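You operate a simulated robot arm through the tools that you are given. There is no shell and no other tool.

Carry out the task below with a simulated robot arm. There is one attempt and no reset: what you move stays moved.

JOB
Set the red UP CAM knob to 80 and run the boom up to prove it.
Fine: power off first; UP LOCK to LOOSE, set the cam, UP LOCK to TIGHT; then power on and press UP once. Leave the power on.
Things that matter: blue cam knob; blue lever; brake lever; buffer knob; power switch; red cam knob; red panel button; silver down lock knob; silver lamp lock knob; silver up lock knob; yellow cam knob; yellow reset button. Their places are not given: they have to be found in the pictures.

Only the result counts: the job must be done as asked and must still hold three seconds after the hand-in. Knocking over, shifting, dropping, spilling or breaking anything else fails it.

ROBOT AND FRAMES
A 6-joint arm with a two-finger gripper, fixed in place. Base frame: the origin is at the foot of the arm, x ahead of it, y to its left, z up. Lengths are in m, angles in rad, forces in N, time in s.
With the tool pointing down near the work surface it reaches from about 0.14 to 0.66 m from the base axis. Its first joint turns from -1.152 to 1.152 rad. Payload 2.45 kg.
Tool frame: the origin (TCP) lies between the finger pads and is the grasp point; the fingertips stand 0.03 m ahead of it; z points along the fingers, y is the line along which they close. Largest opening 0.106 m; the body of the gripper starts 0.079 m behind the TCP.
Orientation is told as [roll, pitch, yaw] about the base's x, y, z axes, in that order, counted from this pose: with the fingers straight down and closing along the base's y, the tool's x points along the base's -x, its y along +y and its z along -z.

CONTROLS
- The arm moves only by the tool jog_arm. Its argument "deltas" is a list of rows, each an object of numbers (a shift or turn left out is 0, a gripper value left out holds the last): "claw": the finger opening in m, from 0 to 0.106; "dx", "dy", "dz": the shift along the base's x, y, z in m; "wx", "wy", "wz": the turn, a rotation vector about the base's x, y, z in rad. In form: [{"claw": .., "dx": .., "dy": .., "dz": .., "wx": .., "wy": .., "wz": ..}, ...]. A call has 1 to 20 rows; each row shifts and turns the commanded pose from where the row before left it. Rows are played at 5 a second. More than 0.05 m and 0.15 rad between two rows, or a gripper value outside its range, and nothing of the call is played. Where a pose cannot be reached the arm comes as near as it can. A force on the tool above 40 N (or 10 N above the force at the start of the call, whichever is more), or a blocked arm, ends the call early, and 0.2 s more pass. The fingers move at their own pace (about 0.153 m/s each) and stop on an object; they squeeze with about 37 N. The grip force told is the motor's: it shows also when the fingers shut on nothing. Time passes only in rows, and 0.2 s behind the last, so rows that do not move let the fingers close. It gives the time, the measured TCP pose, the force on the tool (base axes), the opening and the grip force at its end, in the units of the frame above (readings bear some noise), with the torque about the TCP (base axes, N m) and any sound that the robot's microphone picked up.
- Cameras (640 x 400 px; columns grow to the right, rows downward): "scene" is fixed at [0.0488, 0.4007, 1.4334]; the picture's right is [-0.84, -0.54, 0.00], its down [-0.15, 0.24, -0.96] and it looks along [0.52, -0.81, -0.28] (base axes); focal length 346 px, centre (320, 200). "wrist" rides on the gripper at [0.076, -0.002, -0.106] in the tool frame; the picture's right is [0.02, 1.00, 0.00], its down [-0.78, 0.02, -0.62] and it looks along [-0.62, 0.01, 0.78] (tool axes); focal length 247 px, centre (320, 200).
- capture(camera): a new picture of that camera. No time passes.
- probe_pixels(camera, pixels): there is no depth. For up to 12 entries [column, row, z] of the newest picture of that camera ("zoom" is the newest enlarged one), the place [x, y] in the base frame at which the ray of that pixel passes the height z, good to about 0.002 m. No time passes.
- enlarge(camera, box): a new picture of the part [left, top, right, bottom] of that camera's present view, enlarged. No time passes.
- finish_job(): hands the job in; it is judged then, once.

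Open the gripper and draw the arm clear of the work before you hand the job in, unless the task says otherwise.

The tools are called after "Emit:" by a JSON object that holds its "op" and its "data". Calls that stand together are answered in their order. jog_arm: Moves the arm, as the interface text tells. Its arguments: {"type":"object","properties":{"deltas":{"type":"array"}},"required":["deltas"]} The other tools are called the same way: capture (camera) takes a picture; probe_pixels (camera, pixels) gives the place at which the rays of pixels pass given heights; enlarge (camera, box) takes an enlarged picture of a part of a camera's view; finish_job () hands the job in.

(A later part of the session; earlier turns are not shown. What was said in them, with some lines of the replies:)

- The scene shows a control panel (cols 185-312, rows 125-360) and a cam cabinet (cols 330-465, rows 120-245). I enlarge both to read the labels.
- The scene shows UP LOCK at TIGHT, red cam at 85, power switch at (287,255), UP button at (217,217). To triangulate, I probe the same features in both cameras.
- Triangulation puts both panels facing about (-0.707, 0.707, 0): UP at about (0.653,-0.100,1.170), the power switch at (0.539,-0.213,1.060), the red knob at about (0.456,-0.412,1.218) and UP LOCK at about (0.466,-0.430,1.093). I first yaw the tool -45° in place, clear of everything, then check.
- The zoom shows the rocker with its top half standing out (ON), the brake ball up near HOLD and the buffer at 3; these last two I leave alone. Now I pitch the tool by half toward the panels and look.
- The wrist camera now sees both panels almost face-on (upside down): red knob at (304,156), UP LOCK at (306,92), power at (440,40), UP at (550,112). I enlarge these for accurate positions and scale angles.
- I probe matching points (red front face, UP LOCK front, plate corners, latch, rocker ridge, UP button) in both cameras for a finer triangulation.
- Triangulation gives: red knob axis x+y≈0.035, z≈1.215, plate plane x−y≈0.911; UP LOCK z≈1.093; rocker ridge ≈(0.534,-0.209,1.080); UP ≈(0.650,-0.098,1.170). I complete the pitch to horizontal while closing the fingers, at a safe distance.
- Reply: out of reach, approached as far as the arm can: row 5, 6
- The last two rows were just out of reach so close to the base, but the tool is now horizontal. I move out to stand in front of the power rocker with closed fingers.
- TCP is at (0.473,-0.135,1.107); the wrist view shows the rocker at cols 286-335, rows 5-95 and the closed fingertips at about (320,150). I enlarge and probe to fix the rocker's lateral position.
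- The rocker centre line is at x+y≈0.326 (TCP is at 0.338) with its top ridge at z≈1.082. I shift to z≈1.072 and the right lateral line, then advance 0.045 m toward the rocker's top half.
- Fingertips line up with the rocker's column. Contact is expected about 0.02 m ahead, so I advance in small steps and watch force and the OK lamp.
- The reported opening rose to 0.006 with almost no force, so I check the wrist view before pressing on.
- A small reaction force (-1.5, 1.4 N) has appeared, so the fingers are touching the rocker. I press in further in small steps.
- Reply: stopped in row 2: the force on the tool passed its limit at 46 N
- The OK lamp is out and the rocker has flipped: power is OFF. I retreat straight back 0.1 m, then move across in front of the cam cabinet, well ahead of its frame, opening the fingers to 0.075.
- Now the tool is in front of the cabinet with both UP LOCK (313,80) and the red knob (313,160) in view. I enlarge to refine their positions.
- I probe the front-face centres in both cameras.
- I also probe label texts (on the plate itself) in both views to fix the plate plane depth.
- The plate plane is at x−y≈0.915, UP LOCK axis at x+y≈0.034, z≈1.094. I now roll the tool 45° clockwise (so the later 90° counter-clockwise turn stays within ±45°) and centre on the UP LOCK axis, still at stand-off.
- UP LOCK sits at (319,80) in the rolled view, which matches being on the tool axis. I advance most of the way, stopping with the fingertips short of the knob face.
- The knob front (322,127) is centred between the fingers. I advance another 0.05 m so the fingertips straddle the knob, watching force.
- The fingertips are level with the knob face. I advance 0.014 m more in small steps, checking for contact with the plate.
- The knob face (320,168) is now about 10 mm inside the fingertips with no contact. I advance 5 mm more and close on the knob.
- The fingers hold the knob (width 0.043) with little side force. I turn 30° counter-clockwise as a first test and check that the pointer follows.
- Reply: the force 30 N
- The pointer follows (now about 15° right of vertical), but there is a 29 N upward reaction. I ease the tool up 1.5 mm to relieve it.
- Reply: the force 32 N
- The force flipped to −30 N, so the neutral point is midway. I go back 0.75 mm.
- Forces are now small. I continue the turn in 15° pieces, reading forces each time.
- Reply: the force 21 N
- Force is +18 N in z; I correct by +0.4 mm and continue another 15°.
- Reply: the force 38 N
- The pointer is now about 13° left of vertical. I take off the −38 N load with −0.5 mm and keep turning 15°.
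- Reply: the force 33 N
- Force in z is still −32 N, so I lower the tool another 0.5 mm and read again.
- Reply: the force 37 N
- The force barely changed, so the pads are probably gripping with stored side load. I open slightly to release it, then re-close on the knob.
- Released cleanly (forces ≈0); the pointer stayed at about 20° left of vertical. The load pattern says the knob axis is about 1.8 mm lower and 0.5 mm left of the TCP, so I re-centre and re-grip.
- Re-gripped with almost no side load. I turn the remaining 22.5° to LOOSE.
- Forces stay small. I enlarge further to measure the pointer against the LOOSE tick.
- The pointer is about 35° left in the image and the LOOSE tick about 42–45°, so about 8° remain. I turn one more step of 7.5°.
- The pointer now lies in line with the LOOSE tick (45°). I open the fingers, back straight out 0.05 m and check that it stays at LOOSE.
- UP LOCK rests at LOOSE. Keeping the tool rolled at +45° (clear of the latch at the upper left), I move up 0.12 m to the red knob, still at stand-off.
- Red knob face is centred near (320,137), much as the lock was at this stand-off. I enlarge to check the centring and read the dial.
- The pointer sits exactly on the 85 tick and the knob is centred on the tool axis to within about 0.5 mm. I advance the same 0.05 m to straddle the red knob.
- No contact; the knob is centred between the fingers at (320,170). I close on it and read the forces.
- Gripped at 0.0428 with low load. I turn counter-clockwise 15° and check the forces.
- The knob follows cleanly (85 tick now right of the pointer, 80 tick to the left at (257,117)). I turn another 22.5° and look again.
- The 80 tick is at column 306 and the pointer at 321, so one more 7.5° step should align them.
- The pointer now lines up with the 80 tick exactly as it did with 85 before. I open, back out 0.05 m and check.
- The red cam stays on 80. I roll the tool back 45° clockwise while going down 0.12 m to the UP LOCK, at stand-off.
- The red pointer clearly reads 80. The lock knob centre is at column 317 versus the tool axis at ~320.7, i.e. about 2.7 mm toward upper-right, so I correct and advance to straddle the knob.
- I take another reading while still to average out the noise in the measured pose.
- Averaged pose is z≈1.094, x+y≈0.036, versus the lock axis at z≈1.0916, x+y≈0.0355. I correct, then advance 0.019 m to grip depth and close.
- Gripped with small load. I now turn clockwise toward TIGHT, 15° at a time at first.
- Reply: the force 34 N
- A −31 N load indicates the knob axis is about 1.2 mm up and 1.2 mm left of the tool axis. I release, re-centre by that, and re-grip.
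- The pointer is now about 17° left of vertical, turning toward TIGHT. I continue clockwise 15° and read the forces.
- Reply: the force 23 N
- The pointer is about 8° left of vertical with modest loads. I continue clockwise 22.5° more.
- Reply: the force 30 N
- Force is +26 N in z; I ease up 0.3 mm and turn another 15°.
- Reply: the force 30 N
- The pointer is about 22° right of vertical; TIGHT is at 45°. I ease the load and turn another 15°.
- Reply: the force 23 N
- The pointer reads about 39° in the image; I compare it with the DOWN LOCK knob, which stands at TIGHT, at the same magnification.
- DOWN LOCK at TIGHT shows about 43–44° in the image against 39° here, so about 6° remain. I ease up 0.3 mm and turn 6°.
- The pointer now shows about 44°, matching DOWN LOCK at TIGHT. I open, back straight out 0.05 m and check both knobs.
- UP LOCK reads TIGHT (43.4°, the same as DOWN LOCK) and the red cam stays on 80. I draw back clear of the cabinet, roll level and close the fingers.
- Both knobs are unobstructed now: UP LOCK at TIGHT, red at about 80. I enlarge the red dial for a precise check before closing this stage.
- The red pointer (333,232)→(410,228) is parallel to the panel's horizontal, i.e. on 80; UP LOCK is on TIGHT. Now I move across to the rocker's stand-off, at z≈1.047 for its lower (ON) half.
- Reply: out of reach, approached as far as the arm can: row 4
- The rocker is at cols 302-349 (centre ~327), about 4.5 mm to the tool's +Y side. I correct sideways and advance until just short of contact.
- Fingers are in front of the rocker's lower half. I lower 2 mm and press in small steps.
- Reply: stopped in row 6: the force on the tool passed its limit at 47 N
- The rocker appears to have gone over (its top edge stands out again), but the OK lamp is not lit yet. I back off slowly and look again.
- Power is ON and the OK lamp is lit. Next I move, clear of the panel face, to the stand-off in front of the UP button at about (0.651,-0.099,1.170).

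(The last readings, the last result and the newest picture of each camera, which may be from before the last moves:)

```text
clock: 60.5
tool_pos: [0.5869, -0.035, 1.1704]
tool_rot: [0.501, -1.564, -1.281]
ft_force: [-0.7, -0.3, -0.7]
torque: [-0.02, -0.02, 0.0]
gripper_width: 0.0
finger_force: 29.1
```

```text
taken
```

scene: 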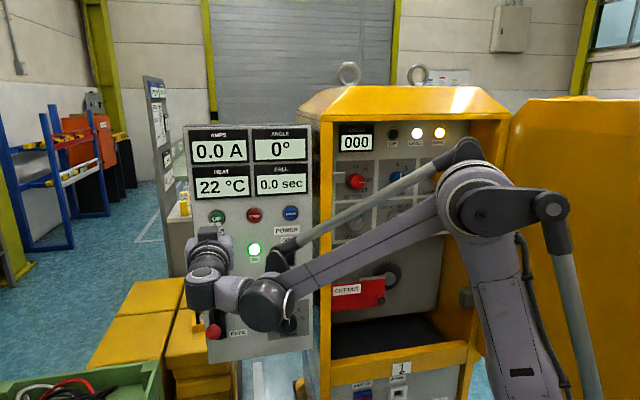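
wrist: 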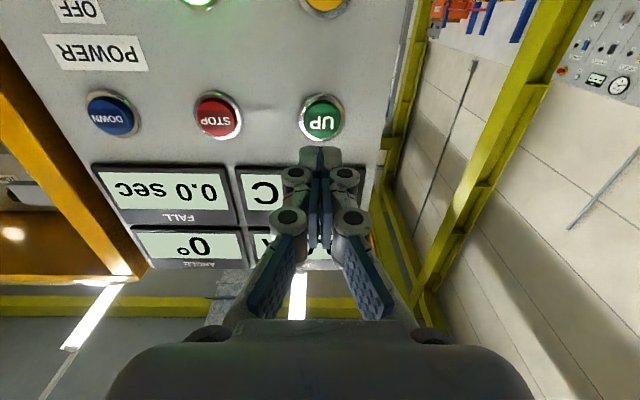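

The UP button (321,117) is on the tool's column, a little low, so I lower 2 mm and advance to just short of it.

Emit:
{"op": "jog_arm", "data": {"deltas": [{"dz": -0.002}, {"dx": 0.009, "dy": -0.009}, {"dx": 0.009, "dy": -0.009}, {"dx": 0.009, "dy": -0.009}, {"dx": 0.008, "dy": -0.008}, {}]}}

Emit:
{"op": "enlarge", "data": {"camera": "wrist", "box": [220, 60, 420, 240]}}

Emit:
{"op": "enlarge", "data": {"camera": "scene", "box": [180, 180, 280, 280]}}

```text
clock: 61.9
tool_pos: [0.6207, -0.0716, 1.1685]
tool_rot: [0.487, -1.567, -1.267]
ft_force: [-0.1, -0.6, -0.1]
torque: [0.03, 0.0, -0.02]
gripper_width: 0.0
finger_force: 28.0
```

```text
2.22 times, centred on (320, 150) of wrist
```

zoom: 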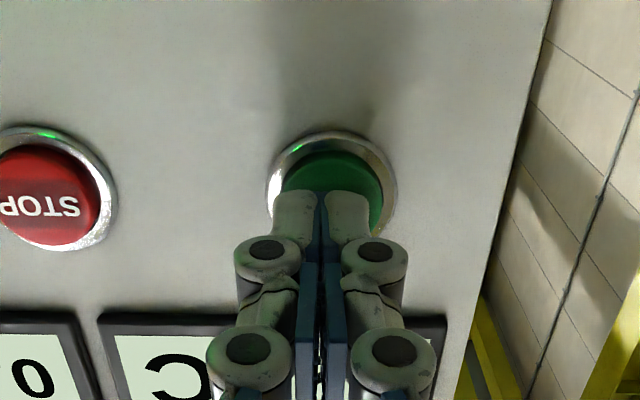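

```text
4.00 times, centred on (230, 230) of scene
```

zoom: 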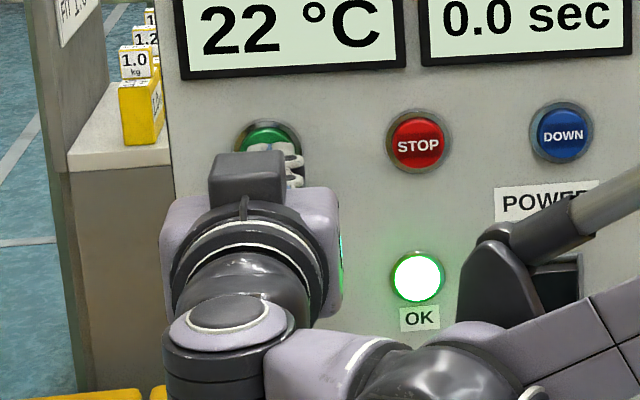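

The button is about 3 mm to the tool's +Y side. I shift by that and press in small steps.

Emit:
{"op": "jog_arm", "data": {"deltas": [{"dx": 0.002, "dy": 0.002}, {"dx": 0.002, "dy": -0.002}, {"dx": 0.002, "dy": -0.002}, {"dx": 0.002, "dy": -0.002}, {"dx": 0.0015, "dy": -0.0015}]}}

Emit:
{"op": "capture", "data": {"camera": "scene"}}

```text
clock: 63.1
tool_pos: [0.6311, -0.0756, 1.1669]
tool_rot: [0.492, -1.567, -1.273]
ft_force: [0.0, 0.6, 0.3]
torque: [-0.02, 0.03, 0.04]
gripper_width: 0.0002
finger_force: 29.2
```

```text
taken
```

scene: 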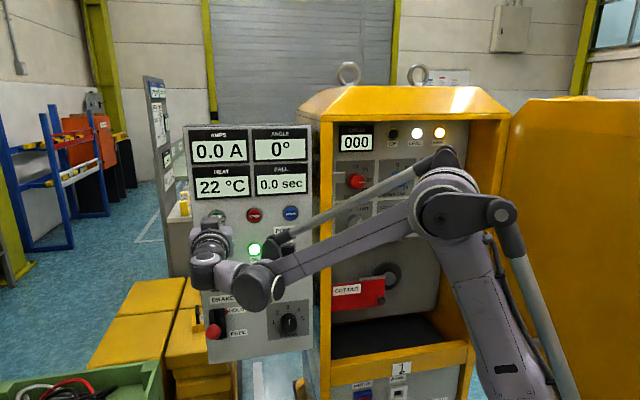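

No contact force yet at x−y≈0.707. I keep advancing in 2 mm steps.

Emit:
{"op": "jog_arm", "data": {"deltas": [{"dx": 0.0015, "dy": -0.0015}, {"dx": 0.0015, "dy": -0.0015}, {"dx": 0.0015, "dy": -0.0015}]}}

Emit:
{"op": "capture", "data": {"camera": "scene"}}

```text
clock: 63.9
tool_pos: [0.6365, -0.079, 1.1673]
tool_rot: [0.545, -1.565, -1.325]
ft_force: [-10.7, 5.8, -3.3]
torque: [0.1, 0.03, -0.06]
gripper_width: 0.0061
finger_force: 28.6
heard: click
```

```text
taken
```

scene: 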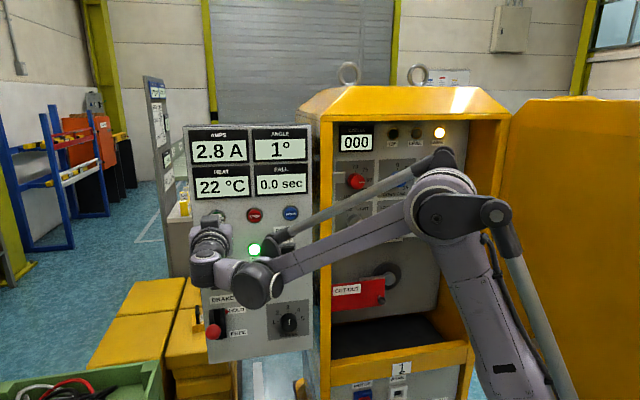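

A click was heard; AMPS reads 2.8 A and ANGLE 1°, so the boom is rising. I withdraw straight back so the button is pressed only once.

Emit:
{"op": "jog_arm", "data": {"deltas": [{"dx": -0.0106, "dy": 0.0106}, {"dx": -0.0141, "dy": 0.0141}, {"dx": -0.0177, "dy": 0.0177}, {"dx": -0.0177, "dy": 0.0177}]}}

Emit:
{"op": "capture", "data": {"camera": "scene"}}

```text
clock: 64.9
tool_pos: [0.5737, -0.0204, 1.1666]
tool_rot: [0.517, -1.565, -1.294]
ft_force: [-0.1, -0.5, -0.2]
torque: [0.01, 0.01, -0.01]
gripper_width: 0.0
finger_force: 28.5
```

```text
taken
```

scene: 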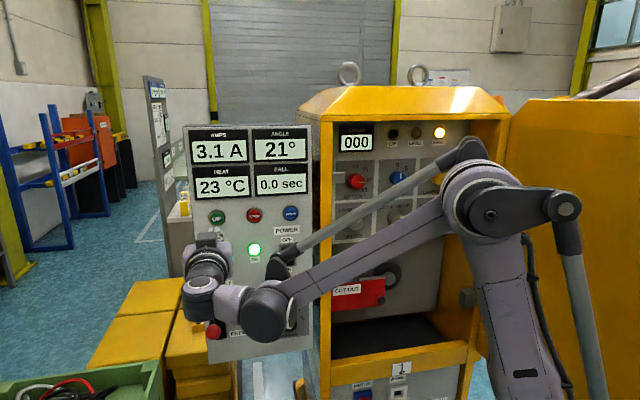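

The boom is at 21° and rising at 3.1 A, with the pole appearing behind at the upper right, away from the arm. I open the gripper, stay still and watch it run to its stop.

Emit:
{"op": "jog_arm", "data": {"deltas": [{"claw": 0.05}, {}, {}, {}, {}, {}, {}, {}]}}

Emit:
{"op": "capture", "data": {"camera": "scene"}}

```text
clock: 66.7
tool_pos: [0.5735, -0.0207, 1.1656]
tool_rot: [0.496, -1.564, -1.276]
ft_force: [0.4, 0.8, -0.2]
torque: [0.03, 0.04, 0.0]
gripper_width: 0.0501
finger_force: 0.1
```

```text
taken
```

scene: 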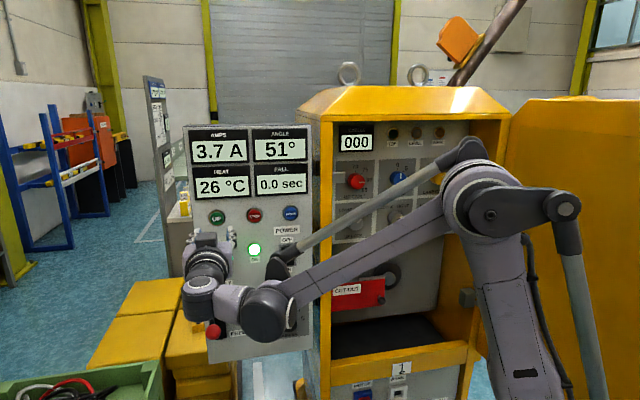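

Now 51° at 3.7 A; the boom swings behind the cabinet, clear of the arm. I wait on.

Emit:
{"op": "jog_arm", "data": {"deltas": [{}, {}, {}, {}, {}, {}, {}, {}, {}]}}

Emit:
{"op": "capture", "data": {"camera": "scene"}}

```text
clock: 68.7
tool_pos: [0.5743, -0.021, 1.1673]
tool_rot: [0.498, -1.565, -1.275]
ft_force: [0.4, -0.2, -0.3]
torque: [0.0, -0.01, -0.03]
gripper_width: 0.0502
finger_force: 0.1
```

```text
taken
```

scene: 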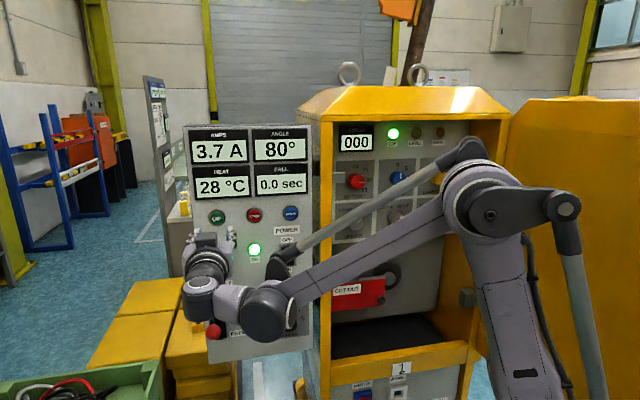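

ANGLE shows 80° and the TOP lamp has just lit, but the motor still reads 3.7 A, so I wait a moment more to see it stop.

Emit:
{"op": "jog_arm", "data": {"deltas": [{}, {}, {}, {}, {}]}}

Emit:
{"op": "capture", "data": {"camera": "scene"}}

Emit:
{"op": "enlarge", "data": {"camera": "scene", "box": [180, 120, 320, 370]}}

```text
clock: 69.9
tool_pos: [0.5745, -0.0201, 1.1658]
tool_rot: [0.494, -1.566, -1.275]
ft_force: [-0.2, 0.0, -0.2]
torque: [0.02, 0.04, 0.01]
gripper_width: 0.0499
finger_force: 0.1
```

```text
taken
```

scene: 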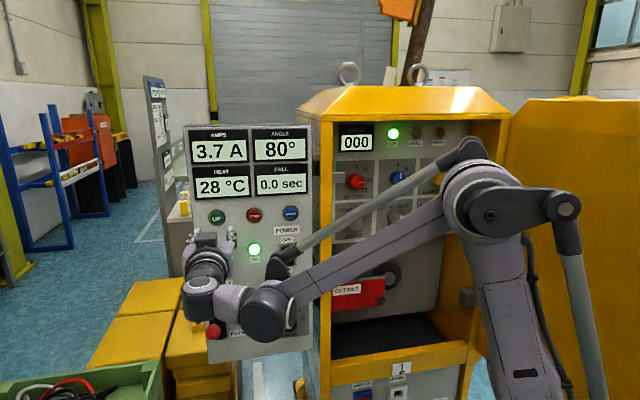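

```text
1.60 times, centred on (250, 245) of scene
```

zoom: 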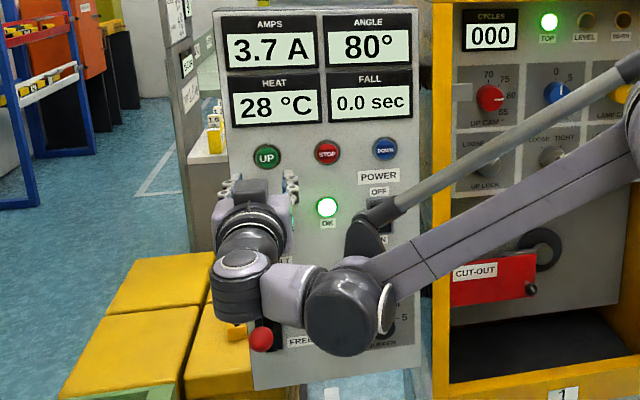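

The boom holds at 80° with TOP lit, HEAT steady at 28 °C and OK on. I draw the arm back clear of the panel with the gripper open and re-check everything.

Emit:
{"op": "jog_arm", "data": {"deltas": [{"claw": 0.08, "dx": -0.018, "dy": 0.018, "dz": 0.01}, {"dx": -0.018, "dy": 0.018, "dz": 0.01}, {"dx": -0.018, "dy": 0.018, "dz": 0.01}, {"dx": -0.018, "dy": 0.018, "dz": 0.01}, {"dx": -0.018, "dy": 0.01, "dz": 0.015}, {}, {}]}}

Emit:
{"op": "capture", "data": {"camera": "scene"}}

Emit:
{"op": "enlarge", "data": {"camera": "scene", "box": [180, 120, 470, 300]}}

```text
clock: 71.5
tool_pos: [0.4825, 0.0635, 1.2221]
tool_rot: [0.505, -1.567, -1.284]
ft_force: [0.2, 0.2, -0.7]
torque: [0.0, 0.0, 0.0]
gripper_width: 0.08
finger_force: 0.0
```

```text
taken
```

scene: 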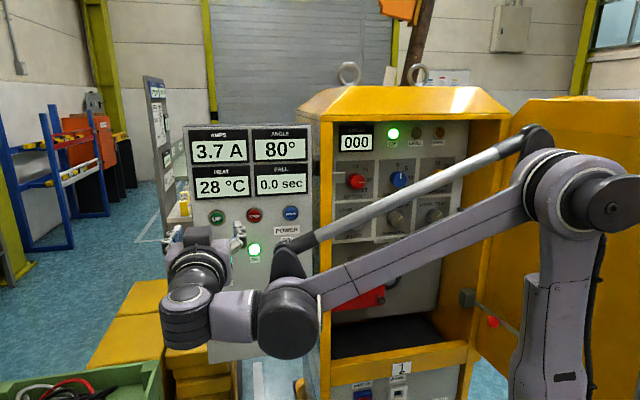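

```text
2.21 times, centred on (325, 210) of scene
```

zoom: 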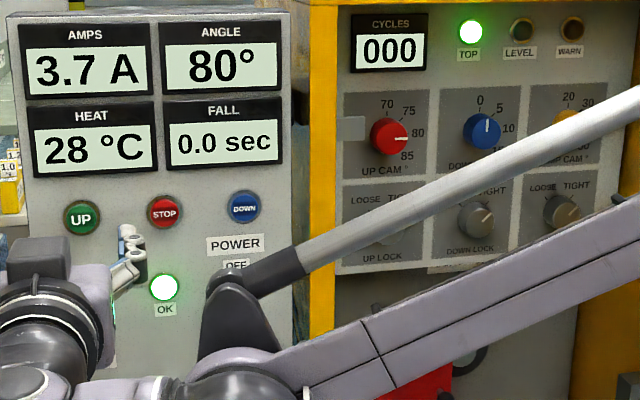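

The readings hold: 80°, TOP lit, OK on. The forearm hides UP LOCK in this view, so I check with the wrist camera.

Emit:
{"op": "capture", "data": {"camera": "wrist"}}

Emit:
{"op": "enlarge", "data": {"camera": "wrist", "box": [100, 0, 420, 200]}}

```text
taken
```

wrist: 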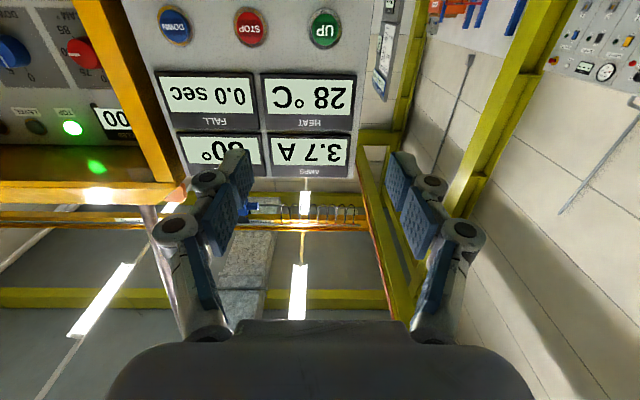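

```text
2.00 times, centred on (260, 100) of wrist
```

zoom: 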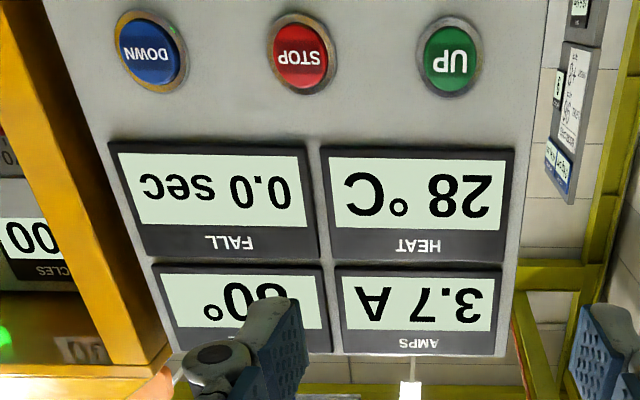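

To check UP LOCK and finish well clear, I move back toward the starting area while pitching the tool back down 45°, staying about 0.25 m in front of the panels.

Emit:
{"op": "jog_arm", "data": {"deltas": [{"dx": -0.02, "dy": -0.01, "dz": 0.012}, {"dx": -0.02, "dy": -0.02, "dz": 0.012, "wx": 0.09256, "wy": 0.09256}, {"dx": -0.02, "dy": -0.02, "dz": 0.012, "wx": 0.09256, "wy": 0.09256}, {"dx": -0.02, "dy": -0.02, "dz": 0.012, "wx": 0.09256, "wy": 0.09256}, {"dx": -0.02, "dy": -0.02, "dz": 0.012, "wx": 0.09256, "wy": 0.09256}, {"dx": -0.02, "dy": -0.02, "dz": 0.012, "wx": 0.09256, "wy": 0.09256}, {"dx": -0.02, "dy": -0.02, "dz": 0.012, "wx": 0.09256, "wy": 0.09256}, {"dx": -0.02, "dy": -0.02, "dz": 0.012}, {}]}}

Emit:
{"op": "capture", "data": {"camera": "wrist"}}

Emit:
{"op": "capture", "data": {"camera": "scene"}}

```text
clock: 73.5
tool_pos: [0.323, -0.0876, 1.3196]
tool_rot: [0.007, -0.78, -0.788]
ft_force: [-0.5, 1.4, -0.3]
torque: [0.01, 0.01, 0.0]
gripper_width: 0.08
finger_force: 0.0
```

```text
taken
```

wrist: 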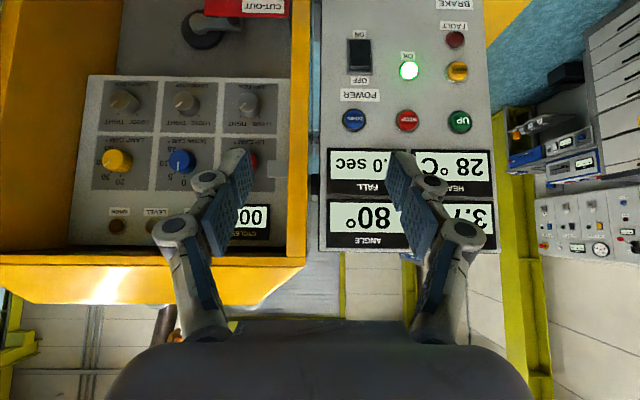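

```text
taken
```

scene: 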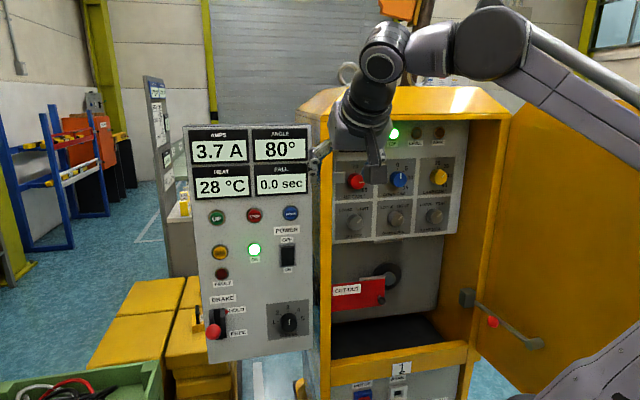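

The arm is clear and every control is visible. I enlarge the dials, lock and panel for a last check.

Emit:
{"op": "enlarge", "data": {"camera": "scene", "box": [325, 150, 405, 240]}}

Emit:
{"op": "enlarge", "data": {"camera": "scene", "box": [185, 200, 320, 350]}}

```text
4.44 times, centred on (365, 195) of scene
```

zoom: 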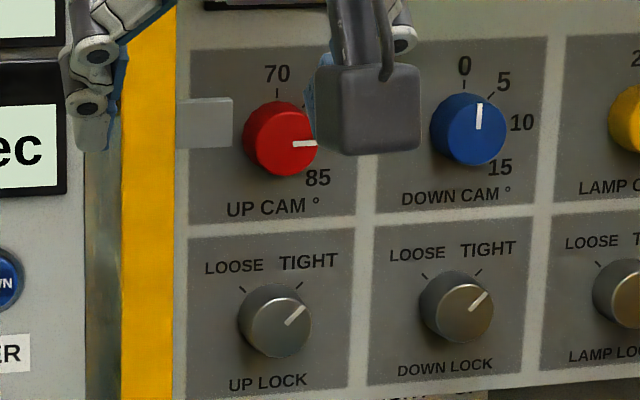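

```text
2.67 times, centred on (252, 275) of scene
```

zoom: 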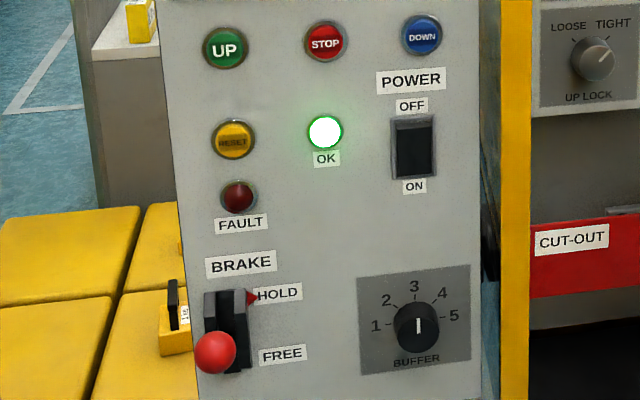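

Everything is as asked. Red cam is on 80, UP LOCK is TIGHT and power is ON with the OK lamp lit. The boom stands at 80° with TOP lit and no fault. The brake, buffer and other cams are as they were, and the arm is clear with the gripper open, so I hand the job in.

Emit:
{"op": "finish_job", "data": {}}

```text
The job is handed in.
```

The UP CAM is set to 80, and the boom ran up to 80° and is holding there. The last check before I handed the job in showed:

- **Cam and lock:** the red knob points at 80 and UP LOCK is back at TIGHT.
- **Power:** it was switched off before the lock was loosened, then back on. It is still on, with the OK lamp lit and no fault.
- **Boom run:** UP was pressed once, with one click heard. The boom rose and stopped at 80° with the TOP lamp lit.
- **Everything else:** the other cams and locks, the brake and the buffer are as I found them. The gripper is open and the arm is clear of the panels.

The AMPS display still reads 3.7 A with the boom stopped. The angle and heat readings have stayed steady, so I take it to be the last running value rather than the motor still pulling. I could not confirm that from the panel.
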